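You operate a simulated robot arm through the tools that you are given. There is no shell and no other tool. Be economical: measure what you need, move in short steps, check, and stop when the job is done.

Carry out the task below with a simulated robot arm. There is one attempt and no reset: what you move stays moved.

TASK
Fluff the green pad, mist it with shine, unclip it and lay it aside.
Fine: purple brush back; nine puffs at most; it goes in line with the board, between board and hand control.

It is judged by the outcome, as a careful person would: the job done as asked, and still so three seconds after it is handed in. It fails if anything else is knocked over, pushed out of place, dropped, spilled or broken.

THE ROBOT
A 7-joint arm with a two-finger parallel gripper, fixed in place. Base frame: the origin is at the foot of the arm, x ahead of it, y to its left, z up. Lengths are in mm, angles in degrees, forces in N, time in s.
With the tool pointing down near the work surface it reaches from about 100 to 420 mm from the base axis. Its first joint turns from -115.0 to 115.0 degrees. Payload 3.91 kg.
The tool frame sits at the grasp point between the pads (the TCP): z along the fingers, y along the line on which they close. The tips reach 30 mm beyond it. The gripper opens to 110 mm. The fingers are 20 mm wide and 10 mm thick; the gripper's body (48 by 112 mm) begins 55 mm behind the TCP.
Orientation is told as [roll, pitch, yaw] about the base's x, y, z axes, in that order, counted from this pose: with the fingers straight down and closing along the base's y, the tool's x points along the base's -x, its y along +y and its z along -z.

THE INTERFACE
- The arm moves only by the tool nudge_tool. Its argument "steps" is a list of rows, each an object (a shift or turn left out is 0, a gripper value left out holds the last) with "offset": the shift along the tool's x, y, z in mm, a list of three; "delta_rot": the turn, a rotation vector about the tool's x, y, z in degrees, a list of three. In form: [{"offset": [tx, ty, tz], "delta_rot": [rx, ry, rz]}, ...]. A call has 1 to 8 rows; each row is the pose to reach, as a shift and turn from the pose commanded when the call began, along the tool's axes at that moment. "claw" is the opening, from 0 (shut) to 1 (fully open), set as the call begins (left out, the last holds). Rows are played at 5 a second. More than 50 mm and 8.6 degrees between two rows, or a gripper value outside its range, and nothing of the call is played. Where a pose cannot be reached the arm comes as near as it can. A force on the tool above 40 N (or 10 N above the force at the start of the call, whichever is more), or a blocked arm, ends the call early, and 0.2 s more pass. Each finger travels about 153 mm/s and halts on what it meets, pressing with about 33 N; the grip force reading is that of the motor and also rises with nothing between the fingers. The clock runs only during rows and for 0.2 s after the last one: add rows that repeat a pose to give the fingers time. It gives the time, the measured TCP pose, the force on the tool (base axes), the opening and the grip force at its end, in the units of the frame above (readings bear some noise), with the torque about the TCP (base axes, N m) and any sound that the robot's microphone picked up.
- Cameras (640 x 400 px; columns grow to the right, rows downward): "scene" is fixed at [221.5, 661.4, 1400.3]; the picture's right is [-0.77, -0.64, 0.00], its down [-0.39, 0.47, -0.79] and it looks along [0.51, -0.61, -0.61] (base axes); focal length 240 px, centre (320, 200). "wrist" rides on the gripper at [72, 17, -103] in the tool frame; the picture's right is [-0.23, 0.97, 0.00], its down [-0.76, -0.18, -0.62] and it looks along [-0.61, -0.14, 0.78] (tool axes); focal length 222 px, centre (320, 200). There is no depth. A picture from a camera that has moved, and an enlarged one, comes with that camera's place and axes in the base frame and with its lens. The place of the scene camera against the robot may be out by one fixed shift of up to 18 mm in any direction.
- grab_frame(camera): a new picture of that camera. The clock stands still meanwhile.
- lift_body(by): slides the trunk up (or, below 0, down) by that many mm; the arm rides with it, the base frame stays. It gives what a move gives, with no picture.
- inspect(camera, box): a new picture of the part [left, top, right, bottom] of that camera's present view, enlarged. The clock stands still meanwhile.
- close_job(): hands the job in; it is judged then, once.

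Go step by step. Nothing tells you positions but the pictures and the camera data: compare them with the known pose of the tool, close in by small moves and look again before you grip or let go. The budget is 120 turns and 68 pictures, counting those below and the enlarged ones. Unless the task says otherwise, let go and move clear before handing in, and close with one line.

The tools are called after "Call:" as name(argument=value, ...) on one line, values as JSON. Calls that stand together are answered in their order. nudge_tool: Moves the arm, as the interface text tells. Its arguments: {"type":"object","properties":{"steps":{"type":"array"},"claw":{"type":"number"}},"required":["steps"]} The other tools are called the same way: lift_body (by) slides the trunk up or down; grab_frame (camera) takes a picture; inspect (camera, box) takes an enlarged picture of a part of a camera's view; close_job () hands the job in.

At the start:

```text
time_s: 0.0
eef_pos: [523.5, -184.6, 1222.5]
tool_rot: [0.0, -0.1, -0.1]
contact_force: [0.4, 0.7, -0.7]
wrist_torque: [0.02, 0.02, 0.01]
grip_width: 110.0
grip_force: 0.0
trunk travel left (down, up): [-800.0, 190.0]
```

scene: 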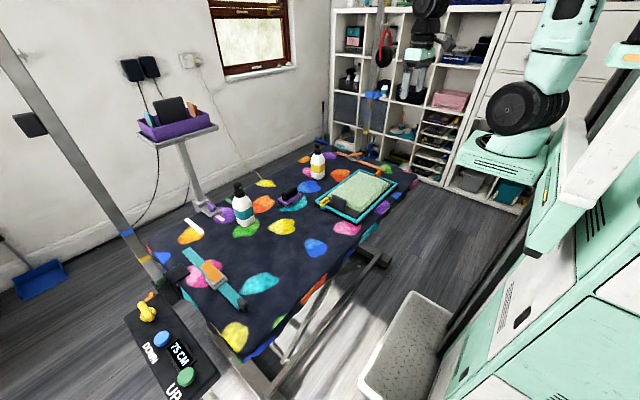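
wrist: 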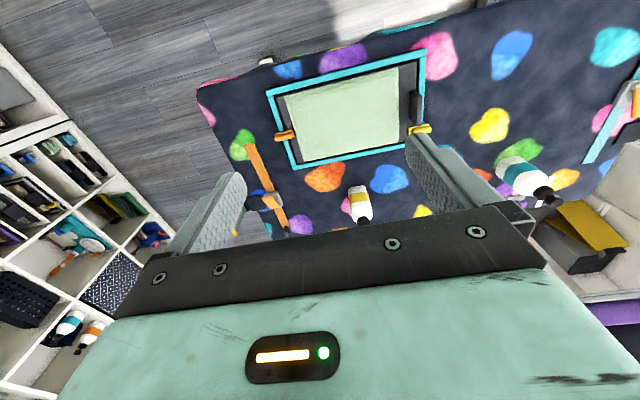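

I see a grooming table with a green pad clipped in a teal-framed board, two bottles, some brushes and a hand control with UP/DOWN buttons. I'll enlarge the views to identify each item.

Call:
inspect(camera="scene", box=[280, 130, 420, 230])

Call:
inspect(camera="scene", box=[120, 170, 320, 295])

Call:
inspect(camera="wrist", box=[190, 20, 510, 240])

Call:
inspect(camera="wrist", box=[440, 30, 640, 280])

```text
4.00 times, centred on (350, 180) of scene
camera zoom: at [221.5, 661.4, 1400.3], right [-0.77, -0.64, 0.0], down [-0.39, 0.47, -0.79], along [0.51, -0.61, -0.61], focal length 959 px, centre (200, 280)
```

zoom: 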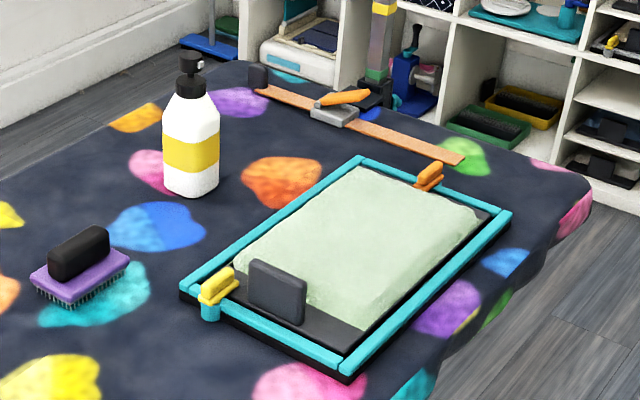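

```text
3.20 times, centred on (220, 232) of scene
camera zoom: at [221.5, 661.4, 1400.3], right [-0.77, -0.64, 0.0], down [-0.39, 0.47, -0.79], along [0.51, -0.61, -0.61], focal length 767 px, centre (640, 96)
```

zoom: 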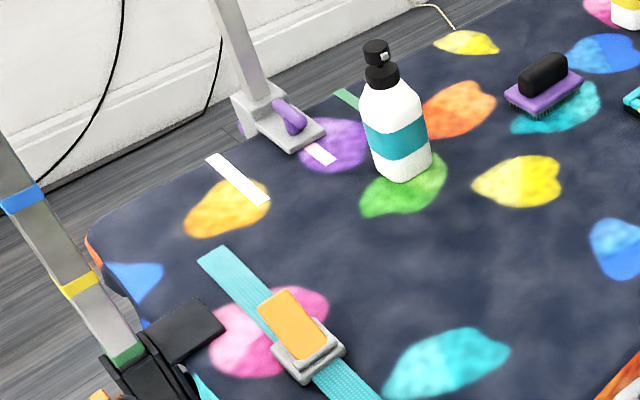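

```text
1.82 times, centred on (350, 130) of wrist
camera zoom: at [451.4, -167.0, 1325.0], right [0.23, 0.97, 0.0], down [0.76, -0.18, 0.62], along [0.61, -0.14, -0.78], focal length 404 px, centre (266, 327)
```

zoom: 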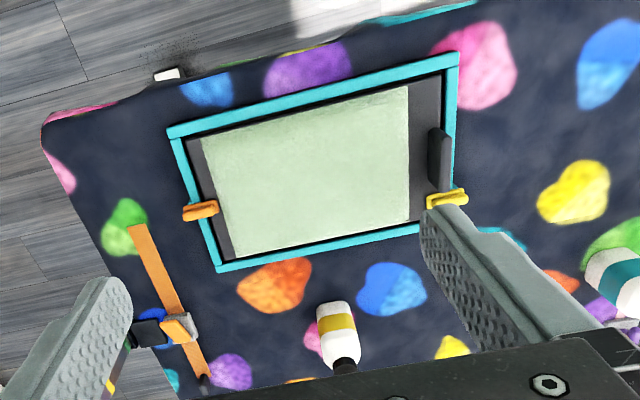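

```text
1.60 times, centred on (540, 155) of wrist
camera zoom: at [451.4, -167.0, 1325.0], right [0.23, 0.97, 0.0], down [0.76, -0.18, 0.62], along [0.61, -0.14, -0.78], focal length 355 px, centre (-32, 272)
```

zoom: 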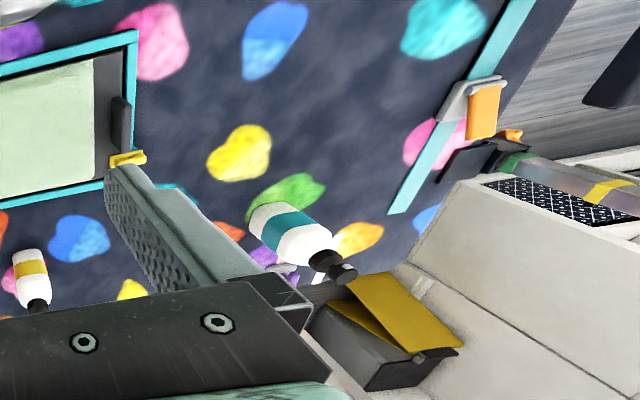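

The pad sits near (640, -147) on a table about 750 mm high. The purple brush is near (840, 95), the yellow bottle near (885, -142), and the hand control is far off at +y. I'll lower the trunk part way and look again.

Call:
lift_body(by=-250)

Call:
grab_frame(camera="wrist")

Call:
grab_frame(camera="scene")

```text
time_s: 2.6
eef_pos: [523.5, -183.8, 972.4]
tool_rot: [0.1, -0.1, -0.1]
contact_force: [0.0, -0.3, 0.7]
wrist_torque: [0.0, 0.01, 0.0]
grip_width: 109.9
grip_force: 0.1
trunk travel left (down, up): [-550.0, 440.0]
```

```text
61 pictures are left
camera wrist: at [451.4, -167.0, 1075.0], right [0.23, 0.97, 0.0], down [0.76, -0.18, 0.62], along [0.61, -0.14, -0.78], focal length 222 px, centre (320, 200)
```

wrist: 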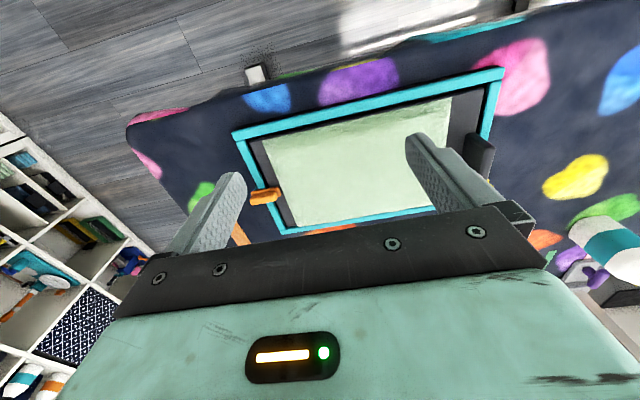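

```text
60 pictures are left
```

scene: 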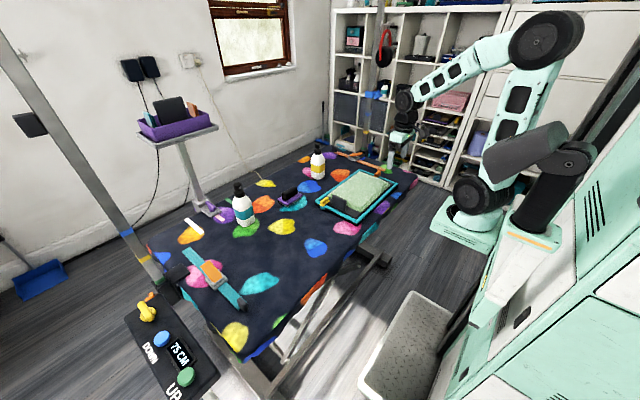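

The trunk move worked and the scene matches my estimates. I'll move forward and left, well above everything, to test the reach and look at the brush and bottles.

Call:
nudge_tool(steps=[{"offset": [-20, 40, 0]}, {"offset": [-40, 80, 0]}, {"offset": [-60, 120, 0]}, {"offset": [-80, 160, 0]}, {"offset": [-100, 200, 0]}, {"offset": [-120, 240, 0]}, {"offset": [-150, 270, 0]}])

Call:
grab_frame(camera="wrist")

```text
time_s: 4.2
eef_pos: [673.9, 84.7, 971.6]
tool_rot: [0.0, -0.1, -0.1]
contact_force: [0.9, -0.4, 0.4]
wrist_torque: [0.01, -0.02, 0.0]
grip_width: 110.0
grip_force: 0.0
trunk travel left (down, up): [-550.0, 440.0]
```

```text
59 pictures are left
camera wrist: at [601.6, 101.8, 1073.1], right [0.23, 0.97, 0.0], down [0.76, -0.18, 0.62], along [0.61, -0.14, -0.78], focal length 222 px, centre (320, 200)
```

wrist: 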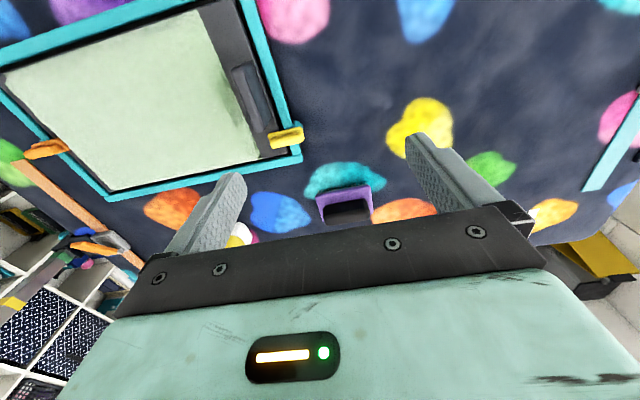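

Reach is fine here. The brush is near (859, 88) with its black handle roughly along y, so I'll go closer and centre it.

Call:
nudge_tool(steps=[{"offset": [-40, 0, 0]}, {"offset": [-80, 0, 0]}, {"offset": [-120, 0, 0]}])

Call:
grab_frame(camera="wrist")

```text
time_s: 5.0
eef_pos: [795.5, 83.8, 973.3]
tool_rot: [0.0, 0.0, 0.1]
contact_force: [-0.1, 0.3, 1.2]
wrist_torque: [-0.02, -0.05, 0.04]
grip_width: 110.0
grip_force: 0.2
trunk travel left (down, up): [-550.0, 440.0]
```

```text
58 pictures are left
camera wrist: at [722.6, 101.5, 1075.7], right [0.23, 0.97, 0.0], down [0.76, -0.18, 0.62], along [0.61, -0.14, -0.78], focal length 222 px, centre (320, 200)
```

wrist: 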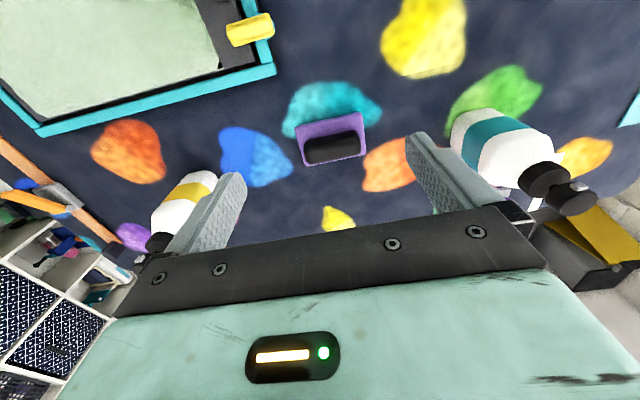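

The brush handle is near (862, 88, 785) and runs along y. Before gripping it I'll zoom in on the brush and on both bottle labels.

Call:
inspect(camera="wrist", box=[280, 80, 400, 180])

Call:
inspect(camera="wrist", box=[430, 80, 630, 230])

Call:
inspect(camera="scene", box=[220, 140, 340, 230])

```text
4.00 times, centred on (340, 130) of wrist
camera zoom: at [722.6, 101.5, 1075.7], right [0.23, 0.97, 0.0], down [0.76, -0.18, 0.62], along [0.61, -0.14, -0.78], focal length 888 px, centre (240, 480)
```

zoom: 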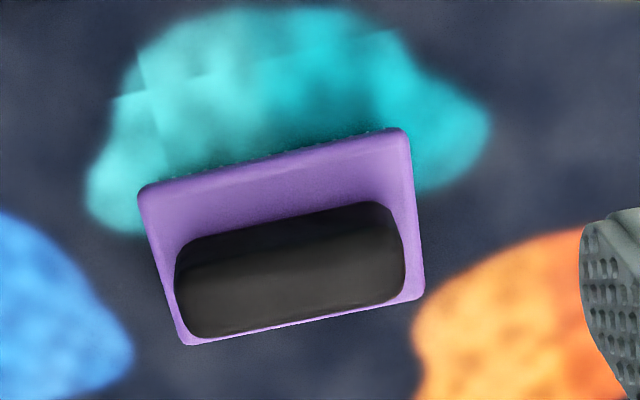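

```text
2.67 times, centred on (530, 155) of wrist
camera zoom: at [722.6, 101.5, 1075.7], right [0.23, 0.97, 0.0], down [0.76, -0.18, 0.62], along [0.61, -0.14, -0.78], focal length 592 px, centre (-240, 320)
```

zoom: 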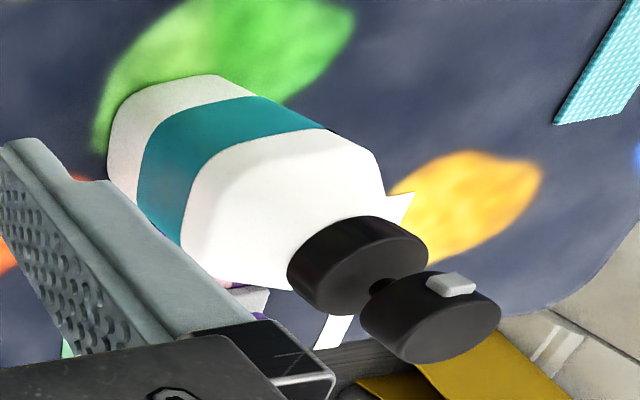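

```text
4.44 times, centred on (280, 185) of scene
camera zoom: at [221.5, 661.4, 1400.3], right [-0.77, -0.64, 0.0], down [-0.39, 0.47, -0.79], along [0.51, -0.61, -0.61], focal length 1065 px, centre (498, 267)
```

zoom: 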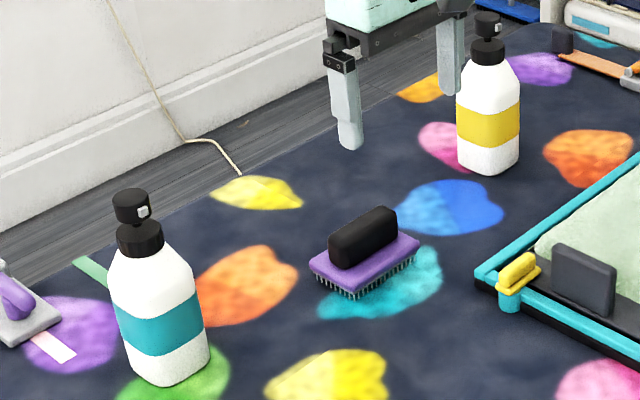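

The brush plate is 64 x 92 mm, aligned with the axes and centred on (859, 88). Next I'll look at the yellow bottle and the surroundings for anything that says which bottle is "shine".

Call:
inspect(camera="wrist", box=[130, 150, 250, 260])

Call:
inspect(camera="scene", box=[100, 50, 240, 150])

```text
3.64 times, centred on (190, 205) of wrist
camera zoom: at [722.6, 101.5, 1075.7], right [0.23, 0.97, 0.0], down [0.76, -0.18, 0.62], along [0.61, -0.14, -0.78], focal length 808 px, centre (793, 182)
```

zoom: 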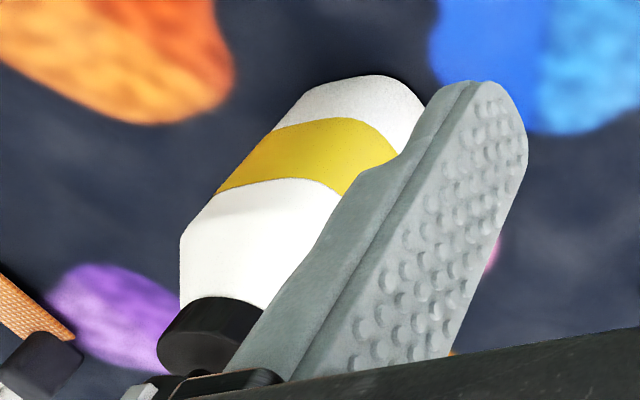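

```text
4.00 times, centred on (170, 100) of scene
camera zoom: at [221.5, 661.4, 1400.3], right [-0.77, -0.64, 0.0], down [-0.39, 0.47, -0.79], along [0.51, -0.61, -0.61], focal length 959 px, centre (920, 600)
```

zoom: 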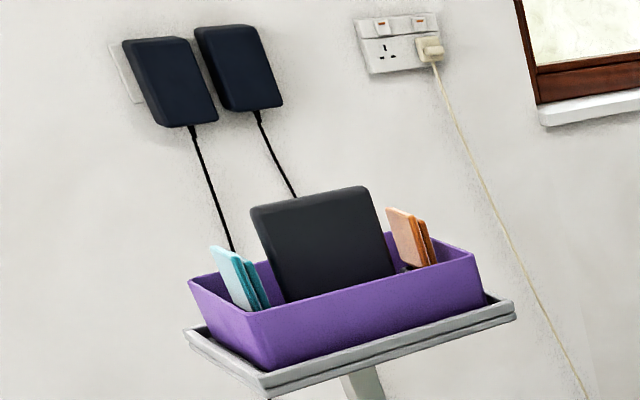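

The bottle labels show no text from these sides; I'll see the others once the gripper turns. I'll turn it 90° so the fingers close across the brush handle.

Call:
nudge_tool(steps=[{"delta_rot": [0, 0, 8.5]}, {"delta_rot": [0, 0, 17]}, {"delta_rot": [0, 0, 25.5]}, {"delta_rot": [0, 0, 34]}, {"delta_rot": [0, 0, 42.5]}, {"delta_rot": [0, 0, 51]}, {"delta_rot": [0, 0, 59.5]}, {"delta_rot": [0, 0, 68]}])

Call:
nudge_tool(steps=[{"delta_rot": [0, 0, 8]}, {"delta_rot": [0, 0, 16]}, {"delta_rot": [0, 0, 22]}])

Call:
grab_frame(camera="wrist")

```text
time_s: 6.8
eef_pos: [794.0, 85.9, 972.7]
tool_rot: [-0.1, 0.0, -68.1]
contact_force: [0.3, -0.1, 0.1]
wrist_torque: [0.01, -0.03, 0.01]
grip_width: 109.8
grip_force: 0.1
trunk travel left (down, up): [-550.0, 440.0]
```

```text
time_s: 7.6
eef_pos: [794.8, 86.0, 973.8]
tool_rot: [0.0, 0.1, -90.1]
contact_force: [-0.5, -0.1, -0.7]
wrist_torque: [0.04, 0.01, -0.01]
grip_width: 110.0
grip_force: 0.1
trunk travel left (down, up): [-550.0, 440.0]
```

```text
52 pictures are left
camera wrist: at [811.3, 158.1, 1075.0], right [0.97, -0.23, 0.0], down [-0.18, -0.76, 0.62], along [-0.14, -0.61, -0.78], focal length 222 px, centre (320, 200)
```

wrist: 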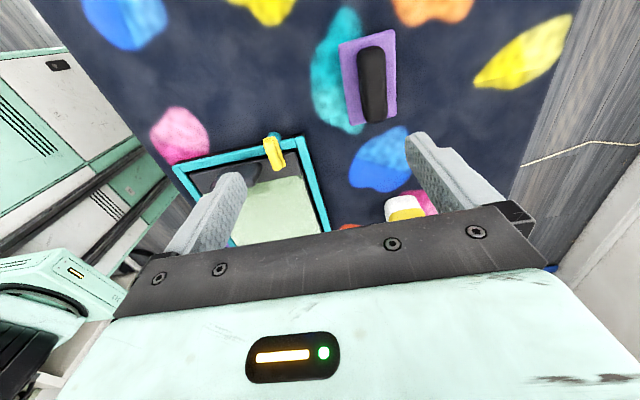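

Now the tool's x points to base +y and its y to base +x. The brush handle's centre is confirmed at (860, 88), so I'll move above it, go partway down and look.

Call:
nudge_tool(steps=[{"offset": [1, 33, 0]}, {"offset": [2, 65, 0]}, {"offset": [2, 65, 45]}, {"offset": [2, 65, 90]}, {"offset": [2, 65, 115]}], claw=0.55)

Call:
grab_frame(camera="wrist")

Call:
inspect(camera="scene", box=[250, 150, 340, 220])

```text
time_s: 8.8
eef_pos: [860.7, 86.5, 857.7]
tool_rot: [0.1, -0.1, -90.0]
contact_force: [-0.3, -1.2, 0.0]
wrist_torque: [0.02, 0.01, 0.01]
grip_width: 60.2
grip_force: 0.0
trunk travel left (down, up): [-550.0, 440.0]
```

```text
51 pictures are left
camera wrist: at [877.2, 159.5, 959.7], right [0.97, -0.23, 0.0], down [-0.18, -0.76, 0.62], along [-0.14, -0.61, -0.78], focal length 222 px, centre (320, 200)
```

wrist: 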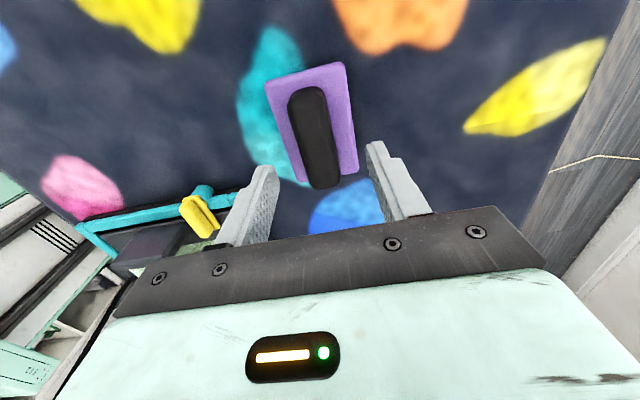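

```text
5.71 times, centred on (295, 185) of scene
camera zoom: at [221.5, 661.4, 1400.3], right [-0.77, -0.64, 0.0], down [-0.39, 0.47, -0.79], along [0.51, -0.61, -0.61], focal length 1370 px, centre (463, 286)
```

zoom: 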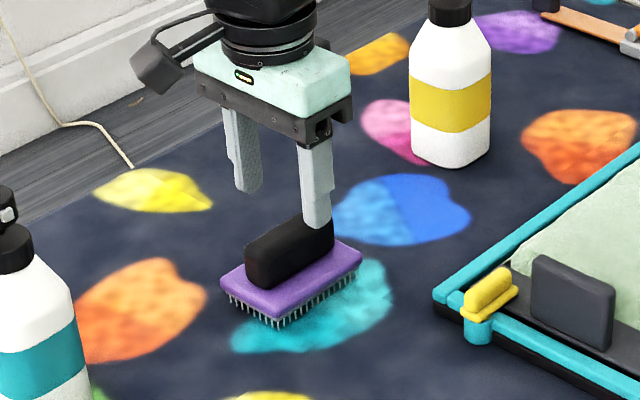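

The fingers straddle the handle. I'll go down about 45 mm with the tips either side of it, and shift slightly to centre.

Call:
nudge_tool(steps=[{"offset": [3, -2, 20]}, {"offset": [3, -2, 40]}, {"offset": [3, -2, 46]}])

Call:
grab_frame(camera="wrist")

Call:
inspect(camera="scene", box=[250, 150, 340, 220])

```text
time_s: 9.6
eef_pos: [856.7, 89.2, 810.1]
tool_rot: [0.1, 0.1, -90.1]
contact_force: [-0.1, 0.1, 0.6]
wrist_torque: [-0.04, -0.02, 0.01]
grip_width: 60.7
grip_force: 0.0
trunk travel left (down, up): [-550.0, 440.0]
```

```text
49 pictures are left
camera wrist: at [874.6, 162.5, 912.5], right [0.97, -0.23, 0.0], down [-0.18, -0.76, 0.62], along [-0.14, -0.61, -0.78], focal length 222 px, centre (320, 200)
```

wrist: 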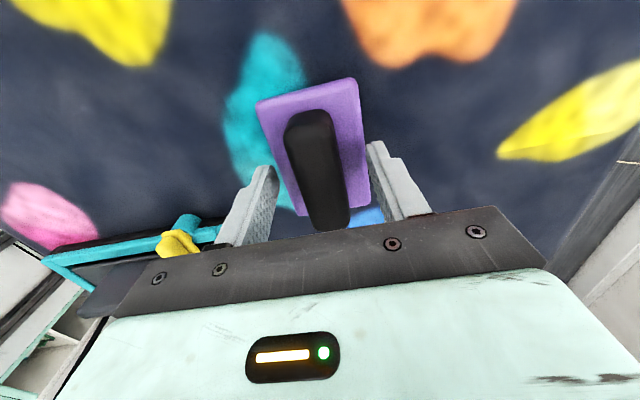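

```text
5.71 times, centred on (295, 185) of scene
camera zoom: at [221.5, 661.4, 1400.3], right [-0.77, -0.64, 0.0], down [-0.39, 0.47, -0.79], along [0.51, -0.61, -0.61], focal length 1370 px, centre (463, 286)
```

zoom: 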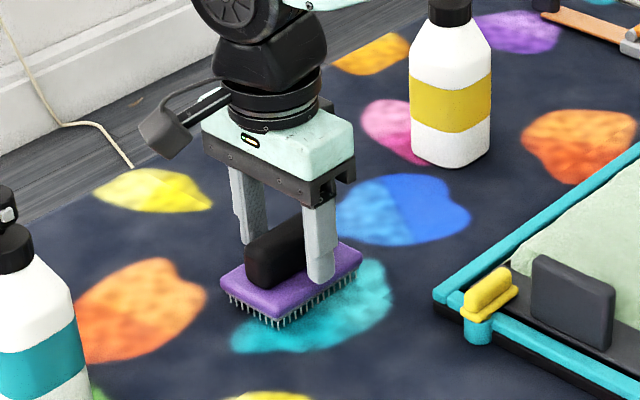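

The tips sit just above the purple plate, either side of the handle, so I'll close.

Call:
nudge_tool(steps=[{"offset": [0, 0, 0]}, {"offset": [0, 0, 0]}, {"offset": [0, 0, 0]}], claw=0.1)

Call:
nudge_tool(steps=[{"offset": [0, 0, -30]}, {"offset": [0, 0, -70]}])

Call:
grab_frame(camera="wrist")

Call:
grab_frame(camera="scene")

```text
time_s: 10.4
eef_pos: [858.1, 89.4, 810.6]
tool_rot: [-0.1, 0.0, -90.1]
contact_force: [-0.8, 0.7, 0.2]
wrist_torque: [0.0, -0.03, -0.01]
grip_width: 27.5
grip_force: 33.3
trunk travel left (down, up): [-550.0, 440.0]
```

```text
time_s: 11.0
eef_pos: [855.6, 89.5, 880.6]
tool_rot: [0.0, 0.0, -90.1]
contact_force: [0.2, -0.3, -0.5]
wrist_torque: [-0.02, 0.05, 0.0]
grip_width: 11.0
grip_force: 0.0
trunk travel left (down, up): [-550.0, 440.0]
```

```text
47 pictures are left
camera wrist: at [873.4, 163.4, 983.4], right [0.97, -0.23, 0.0], down [-0.18, -0.76, 0.62], along [-0.14, -0.61, -0.78], focal length 222 px, centre (320, 200)
```

wrist: 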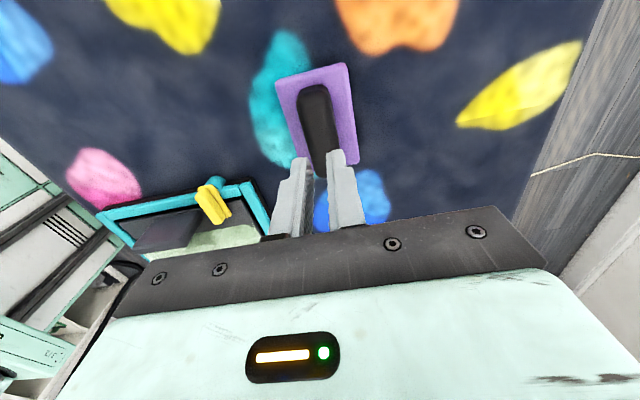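

```text
46 pictures are left
```

scene: 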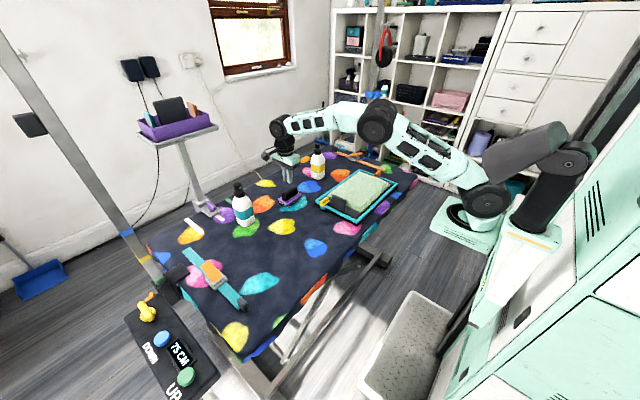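

The grip slid off the rounded top of the handle, so it was too high; the brush looks unmoved. I'll reopen, go deeper and watch the force.

Call:
nudge_tool(steps=[{"offset": [0, 0, 0]}, {"offset": [3, 2, 35]}, {"offset": [3, 2, 70]}, {"offset": [3, 2, 76]}, {"offset": [3, 2, 82]}], claw=0.5)

Call:
inspect(camera="scene", box=[265, 165, 325, 215])

```text
time_s: 12.2
eef_pos: [859.1, 92.8, 805.0]
tool_rot: [0.4, 0.1, -90.0]
contact_force: [-1.6, -1.2, 34.7]
wrist_torque: [-0.07, 1.01, 0.0]
grip_width: 56.3
grip_force: 1.1
trunk travel left (down, up): [-550.0, 440.0]
```

```text
8.00 times, centred on (295, 190) of scene
camera zoom: at [221.5, 661.4, 1400.3], right [-0.77, -0.64, 0.0], down [-0.39, 0.47, -0.79], along [0.51, -0.61, -0.61], focal length 1917 px, centre (520, 280)
```

zoom: 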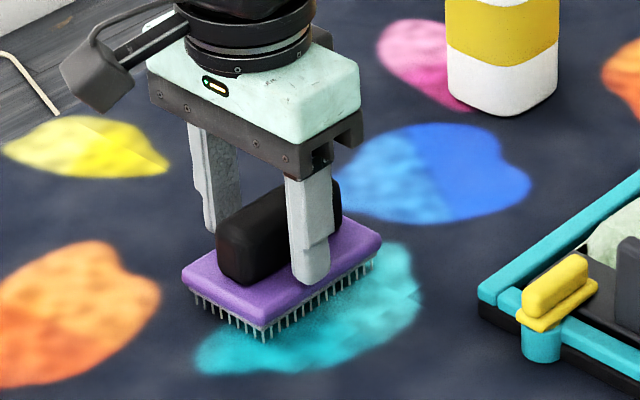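

The tips now rest on the plate, whose top is near z 775. I'll back off a little, grip at this lower height and lift slowly.

Call:
nudge_tool(steps=[{"offset": [0, 0, -8]}, {"offset": [0, 0, -8]}])

Call:
nudge_tool(steps=[{"offset": [0, 0, 0]}, {"offset": [0, 0, 0]}, {"offset": [0, 0, 0]}], claw=0.0)

Call:
nudge_tool(steps=[{"offset": [0, 0, -2]}, {"offset": [0, 0, -5]}, {"offset": [0, 0, -8]}, {"offset": [0, 0, -12]}, {"offset": [0, 0, -16]}, {"offset": [0, 0, -20]}])

Call:
inspect(camera="scene", box=[265, 165, 325, 215])

```text
time_s: 12.8
eef_pos: [857.3, 93.4, 805.9]
tool_rot: [-0.3, -0.1, -90.1]
contact_force: [2.0, 0.4, 5.8]
wrist_torque: [0.06, -0.26, -0.01]
grip_width: 55.9
grip_force: 1.4
trunk travel left (down, up): [-550.0, 440.0]
```

```text
time_s: 13.6
eef_pos: [857.2, 93.6, 807.0]
tool_rot: [-0.1, 0.0, -90.1]
contact_force: [0.4, 0.4, -0.3]
wrist_torque: [0.01, -0.01, -0.01]
grip_width: 27.5
grip_force: 33.6
trunk travel left (down, up): [-550.0, 440.0]
```

```text
time_s: 15.0
eef_pos: [858.9, 92.9, 827.7]
tool_rot: [-0.1, 0.1, -90.1]
contact_force: [-0.4, 0.5, -0.9]
wrist_torque: [0.03, -0.02, -0.02]
grip_width: 27.5
grip_force: 33.3
trunk travel left (down, up): [-550.0, 440.0]
```

```text
8.00 times, centred on (295, 190) of scene
camera zoom: at [221.5, 661.4, 1400.3], right [-0.77, -0.64, 0.0], down [-0.39, 0.47, -0.79], along [0.51, -0.61, -0.61], focal length 1917 px, centre (520, 280)
```

zoom: 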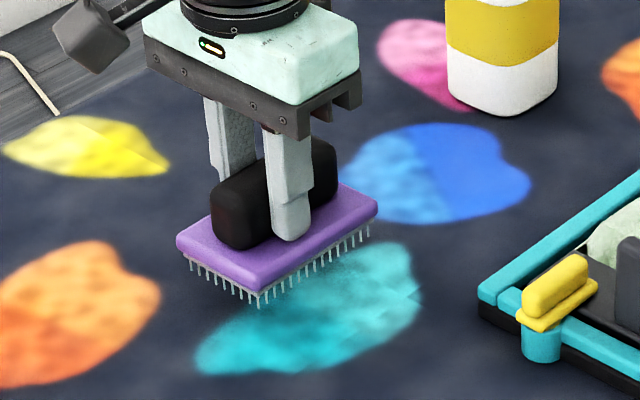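

The brush is held and lifted. I'll raise it and carry it toward the board, staying clear, to look at the pad and clips up close.

Call:
nudge_tool(steps=[{"offset": [0, 0, -30]}, {"offset": [0, 0, -70]}, {"offset": [-15, -45, -75]}, {"offset": [-30, -90, -75]}, {"offset": [-45, -135, -75]}, {"offset": [-60, -180, -75]}, {"offset": [-70, -218, -75]}])

Call:
grab_frame(camera="wrist")

Call:
inspect(camera="scene", box=[305, 155, 405, 225])

```text
time_s: 16.6
eef_pos: [638.0, 21.3, 904.7]
tool_rot: [0.0, 0.1, -90.1]
contact_force: [1.1, -0.2, -1.0]
wrist_torque: [-0.01, 0.03, -0.02]
grip_width: 27.4
grip_force: 33.4
trunk travel left (down, up): [-550.0, 440.0]
```

```text
43 pictures are left
camera wrist: at [655.1, 95.3, 1006.2], right [0.97, -0.23, 0.0], down [-0.18, -0.76, 0.62], along [-0.14, -0.61, -0.78], focal length 222 px, centre (320, 200)
```

wrist: 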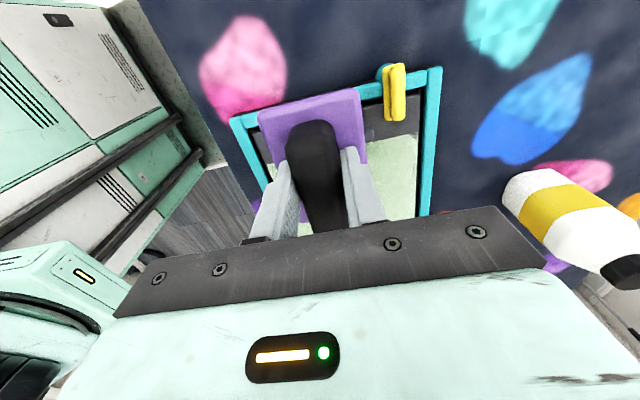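

```text
5.71 times, centred on (355, 190) of scene
camera zoom: at [221.5, 661.4, 1400.3], right [-0.77, -0.64, 0.0], down [-0.39, 0.47, -0.79], along [0.51, -0.61, -0.61], focal length 1370 px, centre (120, 257)
```

zoom: 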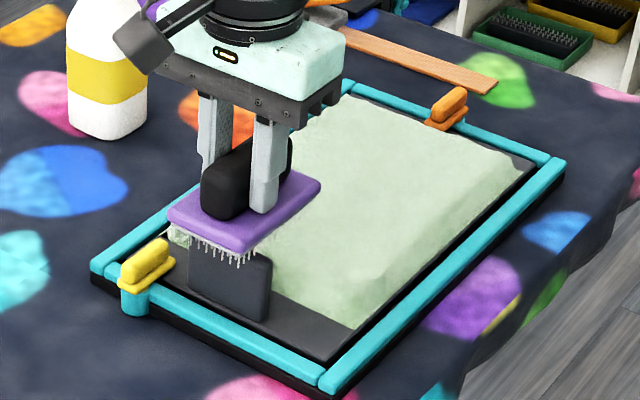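

The pad is about x 566–742, y -280…-18, inside the frame. A yellow clip sits near (711, 28), an orange one near (650, -305), and a dark flap stands by the yellow one. I'll move the brush over the pad and lower it gently to find the pad's surface.

Call:
nudge_tool(steps=[{"offset": [-45, 4, 0]}, {"offset": [-90, 8, 0]}, {"offset": [-135, 12, 0]}, {"offset": [-170, 16, 0]}, {"offset": [-170, 16, 40]}, {"offset": [-170, 16, 55]}])

Call:
nudge_tool(steps=[{"offset": [0, 0, 4]}, {"offset": [0, 0, 8]}, {"offset": [0, 0, 12]}])

Call:
inspect(camera="scene", box=[305, 155, 405, 225])

```text
time_s: 18.0
eef_pos: [656.7, -146.2, 848.2]
tool_rot: [-0.1, 0.0, -89.9]
contact_force: [-0.7, -0.6, -1.1]
wrist_torque: [-0.01, -0.07, 0.03]
grip_width: 27.5
grip_force: 33.6
trunk travel left (down, up): [-550.0, 440.0]
```

```text
time_s: 18.8
eef_pos: [655.9, -145.9, 842.5]
tool_rot: [0.3, 0.1, -90.1]
contact_force: [-10.1, 2.6, 26.5]
wrist_torque: [-0.46, 0.69, -0.17]
grip_width: 27.8
grip_force: 32.5
trunk travel left (down, up): [-550.0, 440.0]
stopped in row 3: the force on the tool passed its limit at 47 N (the readings are from after the stop); the commanded pose is now the measured one
```

```text
5.71 times, centred on (355, 190) of scene
camera zoom: at [221.5, 661.4, 1400.3], right [-0.77, -0.64, 0.0], down [-0.39, 0.47, -0.79], along [0.51, -0.61, -0.61], focal length 1370 px, centre (120, 257)
```

zoom: 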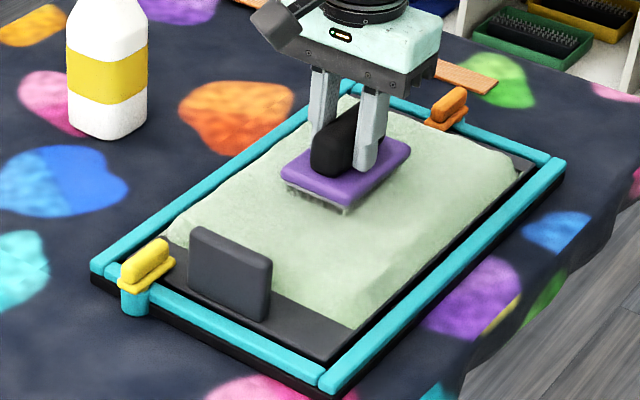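

The pad's surface is near z 788 (TCP about 845). I'll brush with light strokes along y in three lanes, starting with the middle one, staying inside the pad's edges.

Call:
nudge_tool(steps=[{"offset": [0, 0, -8]}, {"offset": [38, -4, -8]}, {"offset": [76, -8, -8]}, {"offset": [76, -8, -4]}, {"offset": [76, -8, -1.5]}])

Call:
nudge_tool(steps=[{"offset": [-25, 0, 0]}, {"offset": [-50, 0, 0]}, {"offset": [-75, 0, 0]}, {"offset": [-100, 0, 0]}, {"offset": [-125, 0, 0]}, {"offset": [-150, 0, 0]}, {"offset": [-160, 0, 0]}])

Call:
inspect(camera="scene", box=[305, 155, 405, 225])

```text
time_s: 20.0
eef_pos: [649.5, -70.1, 842.5]
tool_rot: [0.3, 0.0, -90.2]
contact_force: [0.2, 0.2, -1.3]
wrist_torque: [0.06, 0.02, -0.01]
grip_width: 27.4
grip_force: 32.9
trunk travel left (down, up): [-550.0, 440.0]
```

```text
time_s: 21.6
eef_pos: [650.6, -230.7, 842.2]
tool_rot: [0.3, 0.0, -90.0]
contact_force: [-0.5, 4.3, 12.5]
wrist_torque: [0.18, 0.34, -0.12]
grip_width: 27.4
grip_force: 32.8
trunk travel left (down, up): [-550.0, 440.0]
```

```text
5.71 times, centred on (355, 190) of scene
camera zoom: at [221.5, 661.4, 1400.3], right [-0.77, -0.64, 0.0], down [-0.39, 0.47, -0.79], along [0.51, -0.61, -0.61], focal length 1370 px, centre (120, 257)
```

zoom: 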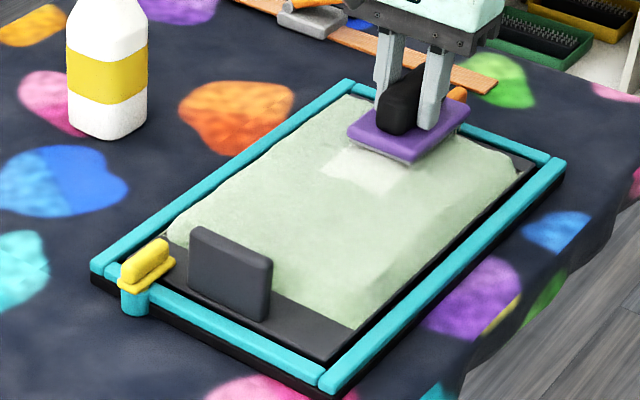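

Fluffed fur turns visibly lighter, so I get feedback; the near half wasn't touched. I'll stroke back slightly lower.

Call:
nudge_tool(steps=[{"offset": [25, 0, 0]}, {"offset": [50, 0, 0.5]}, {"offset": [75, 0, 1]}, {"offset": [100, 0, 2]}, {"offset": [125, 0, 3]}, {"offset": [150, 0, 4]}, {"offset": [160, 0, 4]}])

Call:
nudge_tool(steps=[{"offset": [-20, 0, 0]}, {"offset": [-40, 0, 0]}, {"offset": [-60, 0, -1]}, {"offset": [-80, 0, -2]}, {"offset": [-80, 0, -10]}])

Call:
inspect(camera="scene", box=[305, 155, 405, 225])

```text
time_s: 22.7
eef_pos: [649.7, -124.0, 841.8]
tool_rot: [0.4, 0.0, -90.1]
contact_force: [-3.7, 1.9, 19.9]
wrist_torque: [-0.02, 0.78, 0.0]
grip_width: 27.5
grip_force: 33.1
trunk travel left (down, up): [-550.0, 440.0]
stopped in row 5: the force on the tool passed its limit at 41 N (the readings are from after the stop); the commanded pose is now the measured one
```

```text
time_s: 23.9
eef_pos: [647.6, -207.0, 851.6]
tool_rot: [0.3, -0.1, -90.1]
contact_force: [0.1, 0.4, -1.4]
wrist_torque: [-0.01, 0.02, -0.01]
grip_width: 27.4
grip_force: 33.0
trunk travel left (down, up): [-550.0, 440.0]
```

```text
5.71 times, centred on (355, 190) of scene
camera zoom: at [221.5, 661.4, 1400.3], right [-0.77, -0.64, 0.0], down [-0.39, 0.47, -0.79], along [0.51, -0.61, -0.61], focal length 1370 px, centre (120, 257)
```

zoom: 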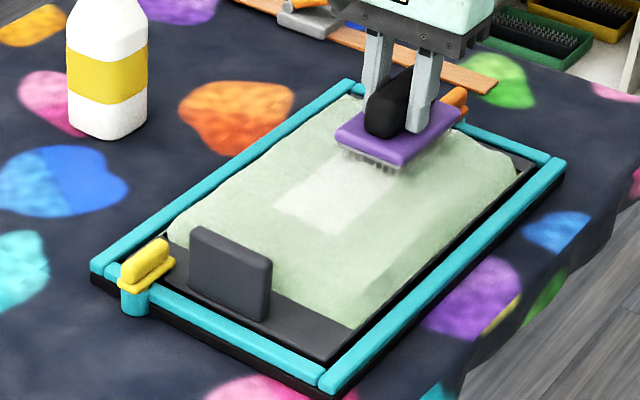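

Contact is at TCP about 842 in the middle and lower toward the edges. I'll continue on the near part of the middle lane, slightly lower.

Call:
nudge_tool(steps=[{"offset": [45, 0, 0]}, {"offset": [90, 0, 0]}, {"offset": [137, 0, 0]}, {"offset": [137, 0, 8]}, {"offset": [137, 0, 10.5]}])

Call:
nudge_tool(steps=[{"offset": [-20, 0, 0]}, {"offset": [-40, 0, -0.5]}, {"offset": [-60, 0, -1.5]}, {"offset": [-80, 0, -2]}, {"offset": [-100, 0, -2]}, {"offset": [-130, 0, -2]}, {"offset": [-160, 0, -2]}])

Call:
inspect(camera="scene", box=[305, 155, 405, 225])

```text
time_s: 25.1
eef_pos: [648.9, -69.8, 841.7]
tool_rot: [0.6, -0.1, -90.1]
contact_force: [-3.3, -1.4, 23.1]
wrist_torque: [-0.24, 0.81, -0.02]
grip_width: 27.5
grip_force: 32.9
trunk travel left (down, up): [-550.0, 440.0]
```

```text
time_s: 26.7
eef_pos: [649.8, -231.0, 842.2]
tool_rot: [0.3, 0.0, -90.1]
contact_force: [0.1, 0.5, -0.7]
wrist_torque: [0.05, 0.06, 0.01]
grip_width: 27.2
grip_force: 32.8
trunk travel left (down, up): [-550.0, 440.0]
```

```text
5.71 times, centred on (355, 190) of scene
camera zoom: at [221.5, 661.4, 1400.3], right [-0.77, -0.64, 0.0], down [-0.39, 0.47, -0.79], along [0.51, -0.61, -0.61], focal length 1370 px, centre (120, 257)
```

zoom: 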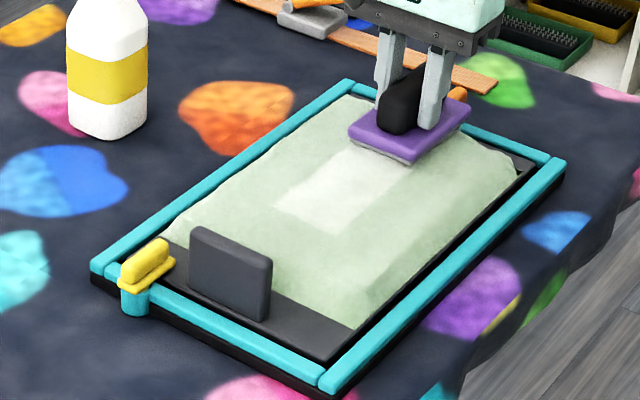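

The near end still isn't fluffed, so I'll repeat that section with a bit more depth and check the force along the way.

Call:
nudge_tool(steps=[{"offset": [0, 0, -8]}, {"offset": [45, 0, -8]}, {"offset": [90, 0, -8]}, {"offset": [135, 0, -8]}, {"offset": [160, 0, -8]}, {"offset": [160, 0, -3]}, {"offset": [160, 0, 1]}])

Call:
nudge_tool(steps=[{"offset": [-12, 0, 0]}, {"offset": [-25, 0, 0]}, {"offset": [-37, 0, 0]}, {"offset": [-50, 0, 0]}])

Call:
inspect(camera="scene", box=[305, 155, 405, 225])

```text
time_s: 28.3
eef_pos: [648.7, -69.8, 842.8]
tool_rot: [0.5, -0.1, -90.1]
contact_force: [-1.5, 0.4, 11.2]
wrist_torque: [-0.16, 0.41, -0.05]
grip_width: 27.3
grip_force: 33.0
trunk travel left (down, up): [-550.0, 440.0]
```

```text
time_s: 29.3
eef_pos: [649.2, -119.7, 842.3]
tool_rot: [0.5, 0.0, -90.1]
contact_force: [1.7, 8.8, 21.8]
wrist_torque: [0.34, 0.59, -0.23]
grip_width: 27.3
grip_force: 32.8
trunk travel left (down, up): [-550.0, 440.0]
```

```text
5.71 times, centred on (355, 190) of scene
camera zoom: at [221.5, 661.4, 1400.3], right [-0.77, -0.64, 0.0], down [-0.39, 0.47, -0.79], along [0.51, -0.61, -0.61], focal length 1370 px, centre (120, 257)
```

zoom: 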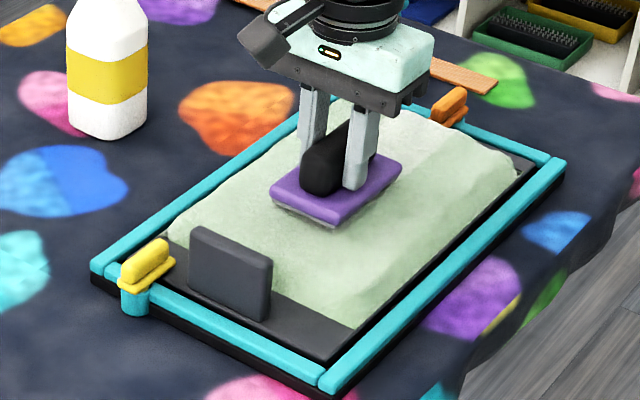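

Contact was good on that pass (about 22 N). I'll finish the stroke and lift away to see the result.

Call:
nudge_tool(steps=[{"offset": [-15, 0, -0.5]}, {"offset": [-30, 0, -0.5]}, {"offset": [-50, 0, -0.5]}, {"offset": [-70, 0, -0.5]}, {"offset": [-90, 0, 0]}, {"offset": [-112, 0, 0]}])

Call:
nudge_tool(steps=[{"offset": [0, 0, -30]}, {"offset": [0, 0, -70]}, {"offset": [0, 50, -90]}])

Call:
inspect(camera="scene", box=[305, 155, 405, 225])

```text
time_s: 30.7
eef_pos: [649.2, -229.9, 842.5]
tool_rot: [0.5, 0.0, -90.1]
contact_force: [-1.4, 7.0, 19.9]
wrist_torque: [0.28, 0.62, -0.31]
grip_width: 27.7
grip_force: 33.2
trunk travel left (down, up): [-550.0, 440.0]
```

```text
refused: row 3 steps farther than a row can; nothing moved
```

```text
5.71 times, centred on (355, 190) of scene
camera zoom: at [221.5, 661.4, 1400.3], right [-0.77, -0.64, 0.0], down [-0.39, 0.47, -0.79], along [0.51, -0.61, -0.61], focal length 1370 px, centre (120, 257)
```

zoom: 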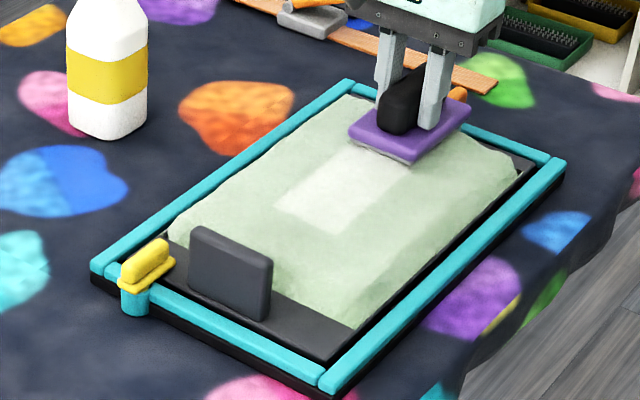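

The light zone still ends at about y = -95; perhaps the ends need more travel. I'll lift and shift the brush to check the far end too.

Call:
nudge_tool(steps=[{"offset": [0, 0, -10]}, {"offset": [40, 0, -10]}, {"offset": [80, 0, -10]}, {"offset": [120, 0, -10]}, {"offset": [155, 0, -10]}])

Call:
inspect(camera="scene", box=[305, 155, 405, 225])

```text
time_s: 31.9
eef_pos: [651.3, -75.3, 850.2]
tool_rot: [0.3, -0.1, -90.2]
contact_force: [0.3, 0.0, -1.7]
wrist_torque: [0.01, 0.02, 0.01]
grip_width: 27.4
grip_force: 33.6
trunk travel left (down, up): [-550.0, 440.0]
```

```text
5.71 times, centred on (355, 190) of scene
camera zoom: at [221.5, 661.4, 1400.3], right [-0.77, -0.64, 0.0], down [-0.39, 0.47, -0.79], along [0.51, -0.61, -0.61], focal length 1370 px, centre (120, 257)
```

zoom: 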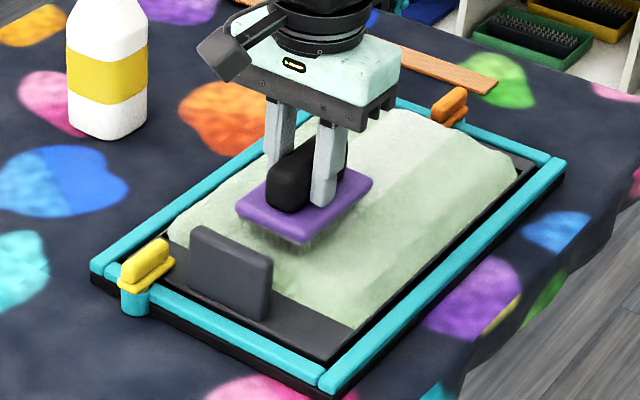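

The far end is now light too; only the near end remains. I'll stroke back and forth there.

Call:
nudge_tool(steps=[{"offset": [12, 0, 0]}, {"offset": [12, 0, 7]}, {"offset": [12, 0, 9]}, {"offset": [-10, 0, 9]}, {"offset": [-35, 0, 9]}, {"offset": [-10, 0, 9]}, {"offset": [14, 0, 9]}, {"offset": [-10, 0, 9]}])

Call:
nudge_tool(steps=[{"offset": [-25, 0, 0]}, {"offset": [0, 0, 0]}, {"offset": [25, 0, 0]}, {"offset": [0, 0, 0]}, {"offset": [-25, 0, 0]}, {"offset": [-60, 0, -2]}, {"offset": [-90, 0, -10]}])

Call:
inspect(camera="scene", box=[305, 155, 405, 225])

```text
time_s: 33.7
eef_pos: [648.8, -83.4, 842.7]
tool_rot: [0.4, 0.0, -90.1]
contact_force: [-0.1, 1.7, 2.0]
wrist_torque: [0.04, 0.1, -0.07]
grip_width: 27.4
grip_force: 32.6
trunk travel left (down, up): [-550.0, 440.0]
```

```text
time_s: 35.3
eef_pos: [650.0, -173.8, 852.0]
tool_rot: [0.3, 0.0, -90.2]
contact_force: [-0.4, 1.0, -1.7]
wrist_torque: [-0.01, 0.02, -0.03]
grip_width: 27.4
grip_force: 33.0
trunk travel left (down, up): [-550.0, 440.0]
```

```text
5.71 times, centred on (355, 190) of scene
camera zoom: at [221.5, 661.4, 1400.3], right [-0.77, -0.64, 0.0], down [-0.39, 0.47, -0.79], along [0.51, -0.61, -0.61], focal length 1370 px, centre (120, 257)
```

zoom: 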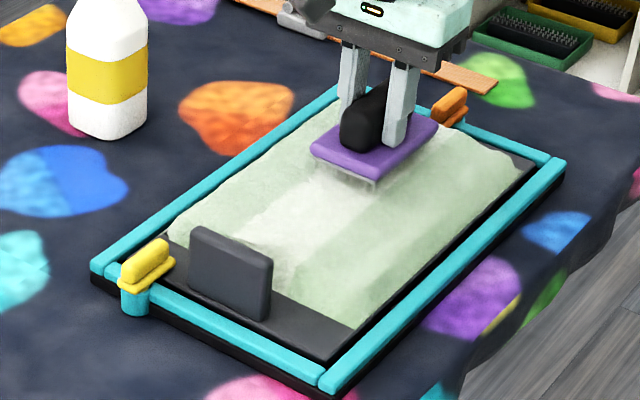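

The middle lane is fully light. Next is the lane nearer the robot (x ≈ 594).

Call:
nudge_tool(steps=[{"offset": [-30, -40, 0]}, {"offset": [-58, -56, 0]}, {"offset": [-58, -56, 8]}, {"offset": [-58, -56, 10.5]}, {"offset": [-33, -56, 10.5]}, {"offset": [-8, -56, 10.5]}, {"offset": [17, -56, 10.5]}, {"offset": [42, -56, 10.5]}])

Call:
nudge_tool(steps=[{"offset": [25, 0, 0]}, {"offset": [50, 0, 0]}, {"offset": [66, 0, 0]}, {"offset": [45, 0, 0]}, {"offset": [22, 0, 0]}, {"offset": [45, 0, 0]}, {"offset": [66, 0, 0]}, {"offset": [45, 0, 0]}])

Call:
nudge_tool(steps=[{"offset": [-25, 0, 0]}, {"offset": [-50, 0, 0]}, {"offset": [-75, 0, 0]}, {"offset": [-100, 0, 0]}, {"offset": [-125, 0, 0]}, {"offset": [-142, 0, 0]}, {"offset": [-115, 0, 0]}, {"offset": [-142, 0, 0]}])

Call:
nudge_tool(steps=[{"offset": [25, 0, 0]}, {"offset": [50, 0, 0]}, {"offset": [75, 0, -10]}, {"offset": [75, 40, -10]}])

Call:
inspect(camera="scene", box=[305, 155, 405, 225])

```text
time_s: 37.1
eef_pos: [592.8, -134.4, 841.0]
tool_rot: [0.5, 0.0, -90.1]
contact_force: [-0.6, -4.8, 11.8]
wrist_torque: [-0.25, 0.38, 0.19]
grip_width: 27.3
grip_force: 32.9
trunk travel left (down, up): [-550.0, 440.0]
```

```text
time_s: 38.9
eef_pos: [593.2, -87.8, 841.4]
tool_rot: [0.4, -0.1, -90.1]
contact_force: [0.2, 5.6, 11.6]
wrist_torque: [0.18, 0.36, -0.23]
grip_width: 27.5
grip_force: 32.8
trunk travel left (down, up): [-550.0, 440.0]
```

```text
time_s: 40.7
eef_pos: [592.8, -231.2, 842.2]
tool_rot: [0.4, 0.0, -90.1]
contact_force: [-0.4, 3.5, 10.6]
wrist_torque: [0.12, 0.35, -0.19]
grip_width: 27.6
grip_force: 33.1
trunk travel left (down, up): [-550.0, 440.0]
```

```text
time_s: 41.7
eef_pos: [632.6, -156.8, 848.8]
tool_rot: [0.3, 0.0, -90.2]
contact_force: [-0.1, 0.5, 0.0]
wrist_torque: [0.03, 0.0, 0.01]
grip_width: 27.7
grip_force: 33.1
trunk travel left (down, up): [-550.0, 440.0]
```

```text
5.71 times, centred on (355, 190) of scene
camera zoom: at [221.5, 661.4, 1400.3], right [-0.77, -0.64, 0.0], down [-0.39, 0.47, -0.79], along [0.51, -0.61, -0.61], focal length 1370 px, centre (120, 257)
```

zoom: 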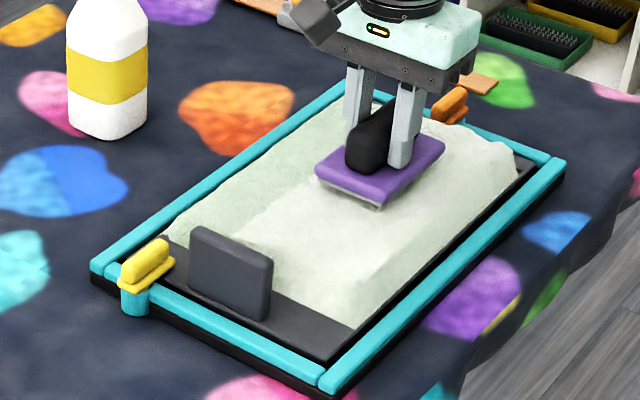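

Two lanes are done, with both ends light. Last is the lane at x ≈ 702, staying within the pad.

Call:
nudge_tool(steps=[{"offset": [0, 35, 0]}, {"offset": [0, 69, 0]}, {"offset": [0, 69, 6]}, {"offset": [0, 69, 8]}, {"offset": [25, 69, 8]}, {"offset": [50, 69, 8]}, {"offset": [75, 69, 8]}, {"offset": [88, 69, 8]}])

Call:
nudge_tool(steps=[{"offset": [-22, 0, 0]}, {"offset": [-44, 0, 0]}, {"offset": [-22, 0, 0]}, {"offset": [0, 0, 0]}, {"offset": [-22, 0, 0]}, {"offset": [-44, 0, 0]}, {"offset": [-66, 0, 0]}, {"offset": [-90, 0, 0]}])

Call:
nudge_tool(steps=[{"offset": [-24, 0, 0]}, {"offset": [-48, 0, 0]}, {"offset": [-71, 0, 0]}, {"offset": [-46, 0, 0]}, {"offset": [-71, 0, 0]}, {"offset": [-46, 0, 0]}, {"offset": [-20, 0, 0]}])

Call:
nudge_tool(steps=[{"offset": [0, 0, -10]}, {"offset": [0, 0, -50]}, {"offset": [40, 20, -70]}, {"offset": [80, 40, -70]}, {"offset": [120, 60, -70]}, {"offset": [160, 80, -70]}, {"offset": [200, 100, -70]}, {"offset": [235, 125, -70]}])

Call:
inspect(camera="scene", box=[305, 155, 405, 225])

```text
time_s: 43.5
eef_pos: [703.3, -67.8, 843.5]
tool_rot: [0.3, 0.1, -90.3]
contact_force: [0.5, -0.6, -1.5]
wrist_torque: [0.04, 0.01, 0.03]
grip_width: 27.6
grip_force: 32.6
trunk travel left (down, up): [-550.0, 440.0]
```

```text
time_s: 45.3
eef_pos: [702.6, -158.2, 843.8]
tool_rot: [0.4, 0.1, -90.2]
contact_force: [0.0, -1.4, -1.5]
wrist_torque: [-0.01, 0.03, 0.01]
grip_width: 27.4
grip_force: 32.7
trunk travel left (down, up): [-550.0, 440.0]
```

```text
time_s: 46.9
eef_pos: [703.0, -178.2, 843.5]
tool_rot: [0.5, 0.0, -90.1]
contact_force: [-0.3, -0.2, -1.6]
wrist_torque: [-0.01, 0.0, 0.03]
grip_width: 27.6
grip_force: 33.3
trunk travel left (down, up): [-550.0, 440.0]
```

```text
time_s: 48.7
eef_pos: [826.5, 57.2, 914.9]
tool_rot: [0.4, 0.1, -90.2]
contact_force: [-0.5, -1.0, 0.0]
wrist_torque: [0.03, 0.01, 0.02]
grip_width: 27.7
grip_force: 33.7
trunk travel left (down, up): [-550.0, 440.0]
```

```text
5.71 times, centred on (355, 190) of scene
camera zoom: at [221.5, 661.4, 1400.3], right [-0.77, -0.64, 0.0], down [-0.39, 0.47, -0.79], along [0.51, -0.61, -0.61], focal length 1370 px, centre (120, 257)
```

zoom: 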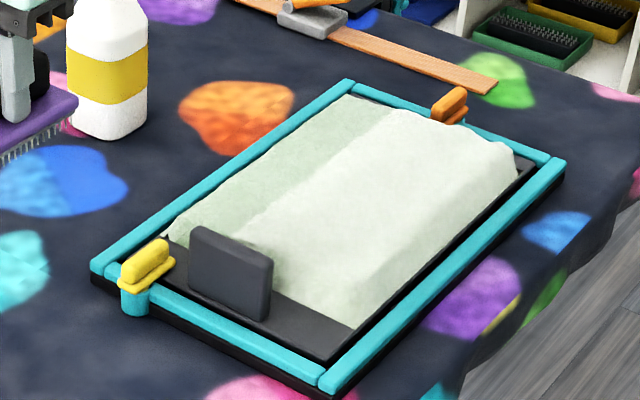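

Two lanes are light but the third pass wasn't low enough to touch. I'll go back and redo it about 2.5 mm lower.

Call:
nudge_tool(steps=[{"offset": [-32, -32, 0]}, {"offset": [-64, -64, 0]}, {"offset": [-96, -96, 0]}, {"offset": [-128, -123, 0]}, {"offset": [-128, -123, 40]}, {"offset": [-128, -123, 62]}])

Call:
nudge_tool(steps=[{"offset": [0, 0, 7]}, {"offset": [0, 0, 11.5]}, {"offset": [-22, 0, 11.5]}, {"offset": [-44, 0, 11.5]}, {"offset": [-22, 0, 11.5]}, {"offset": [0, 0, 11.5]}, {"offset": [-22, 0, 11.5]}, {"offset": [-44, 0, 11.5]}])

```text
time_s: 50.1
eef_pos: [703.0, -68.3, 853.7]
tool_rot: [0.4, 0.1, -90.1]
contact_force: [1.2, 0.3, -1.8]
wrist_torque: [-0.01, -0.02, 0.03]
grip_width: 27.7
grip_force: 33.4
trunk travel left (down, up): [-550.0, 440.0]
```

```text
time_s: 51.9
eef_pos: [705.8, -114.7, 843.3]
tool_rot: [0.4, 0.0, -90.1]
contact_force: [-0.2, 0.1, 0.7]
wrist_torque: [0.06, 0.06, -0.03]
grip_width: 27.5
grip_force: 33.2
trunk travel left (down, up): [-550.0, 440.0]
```

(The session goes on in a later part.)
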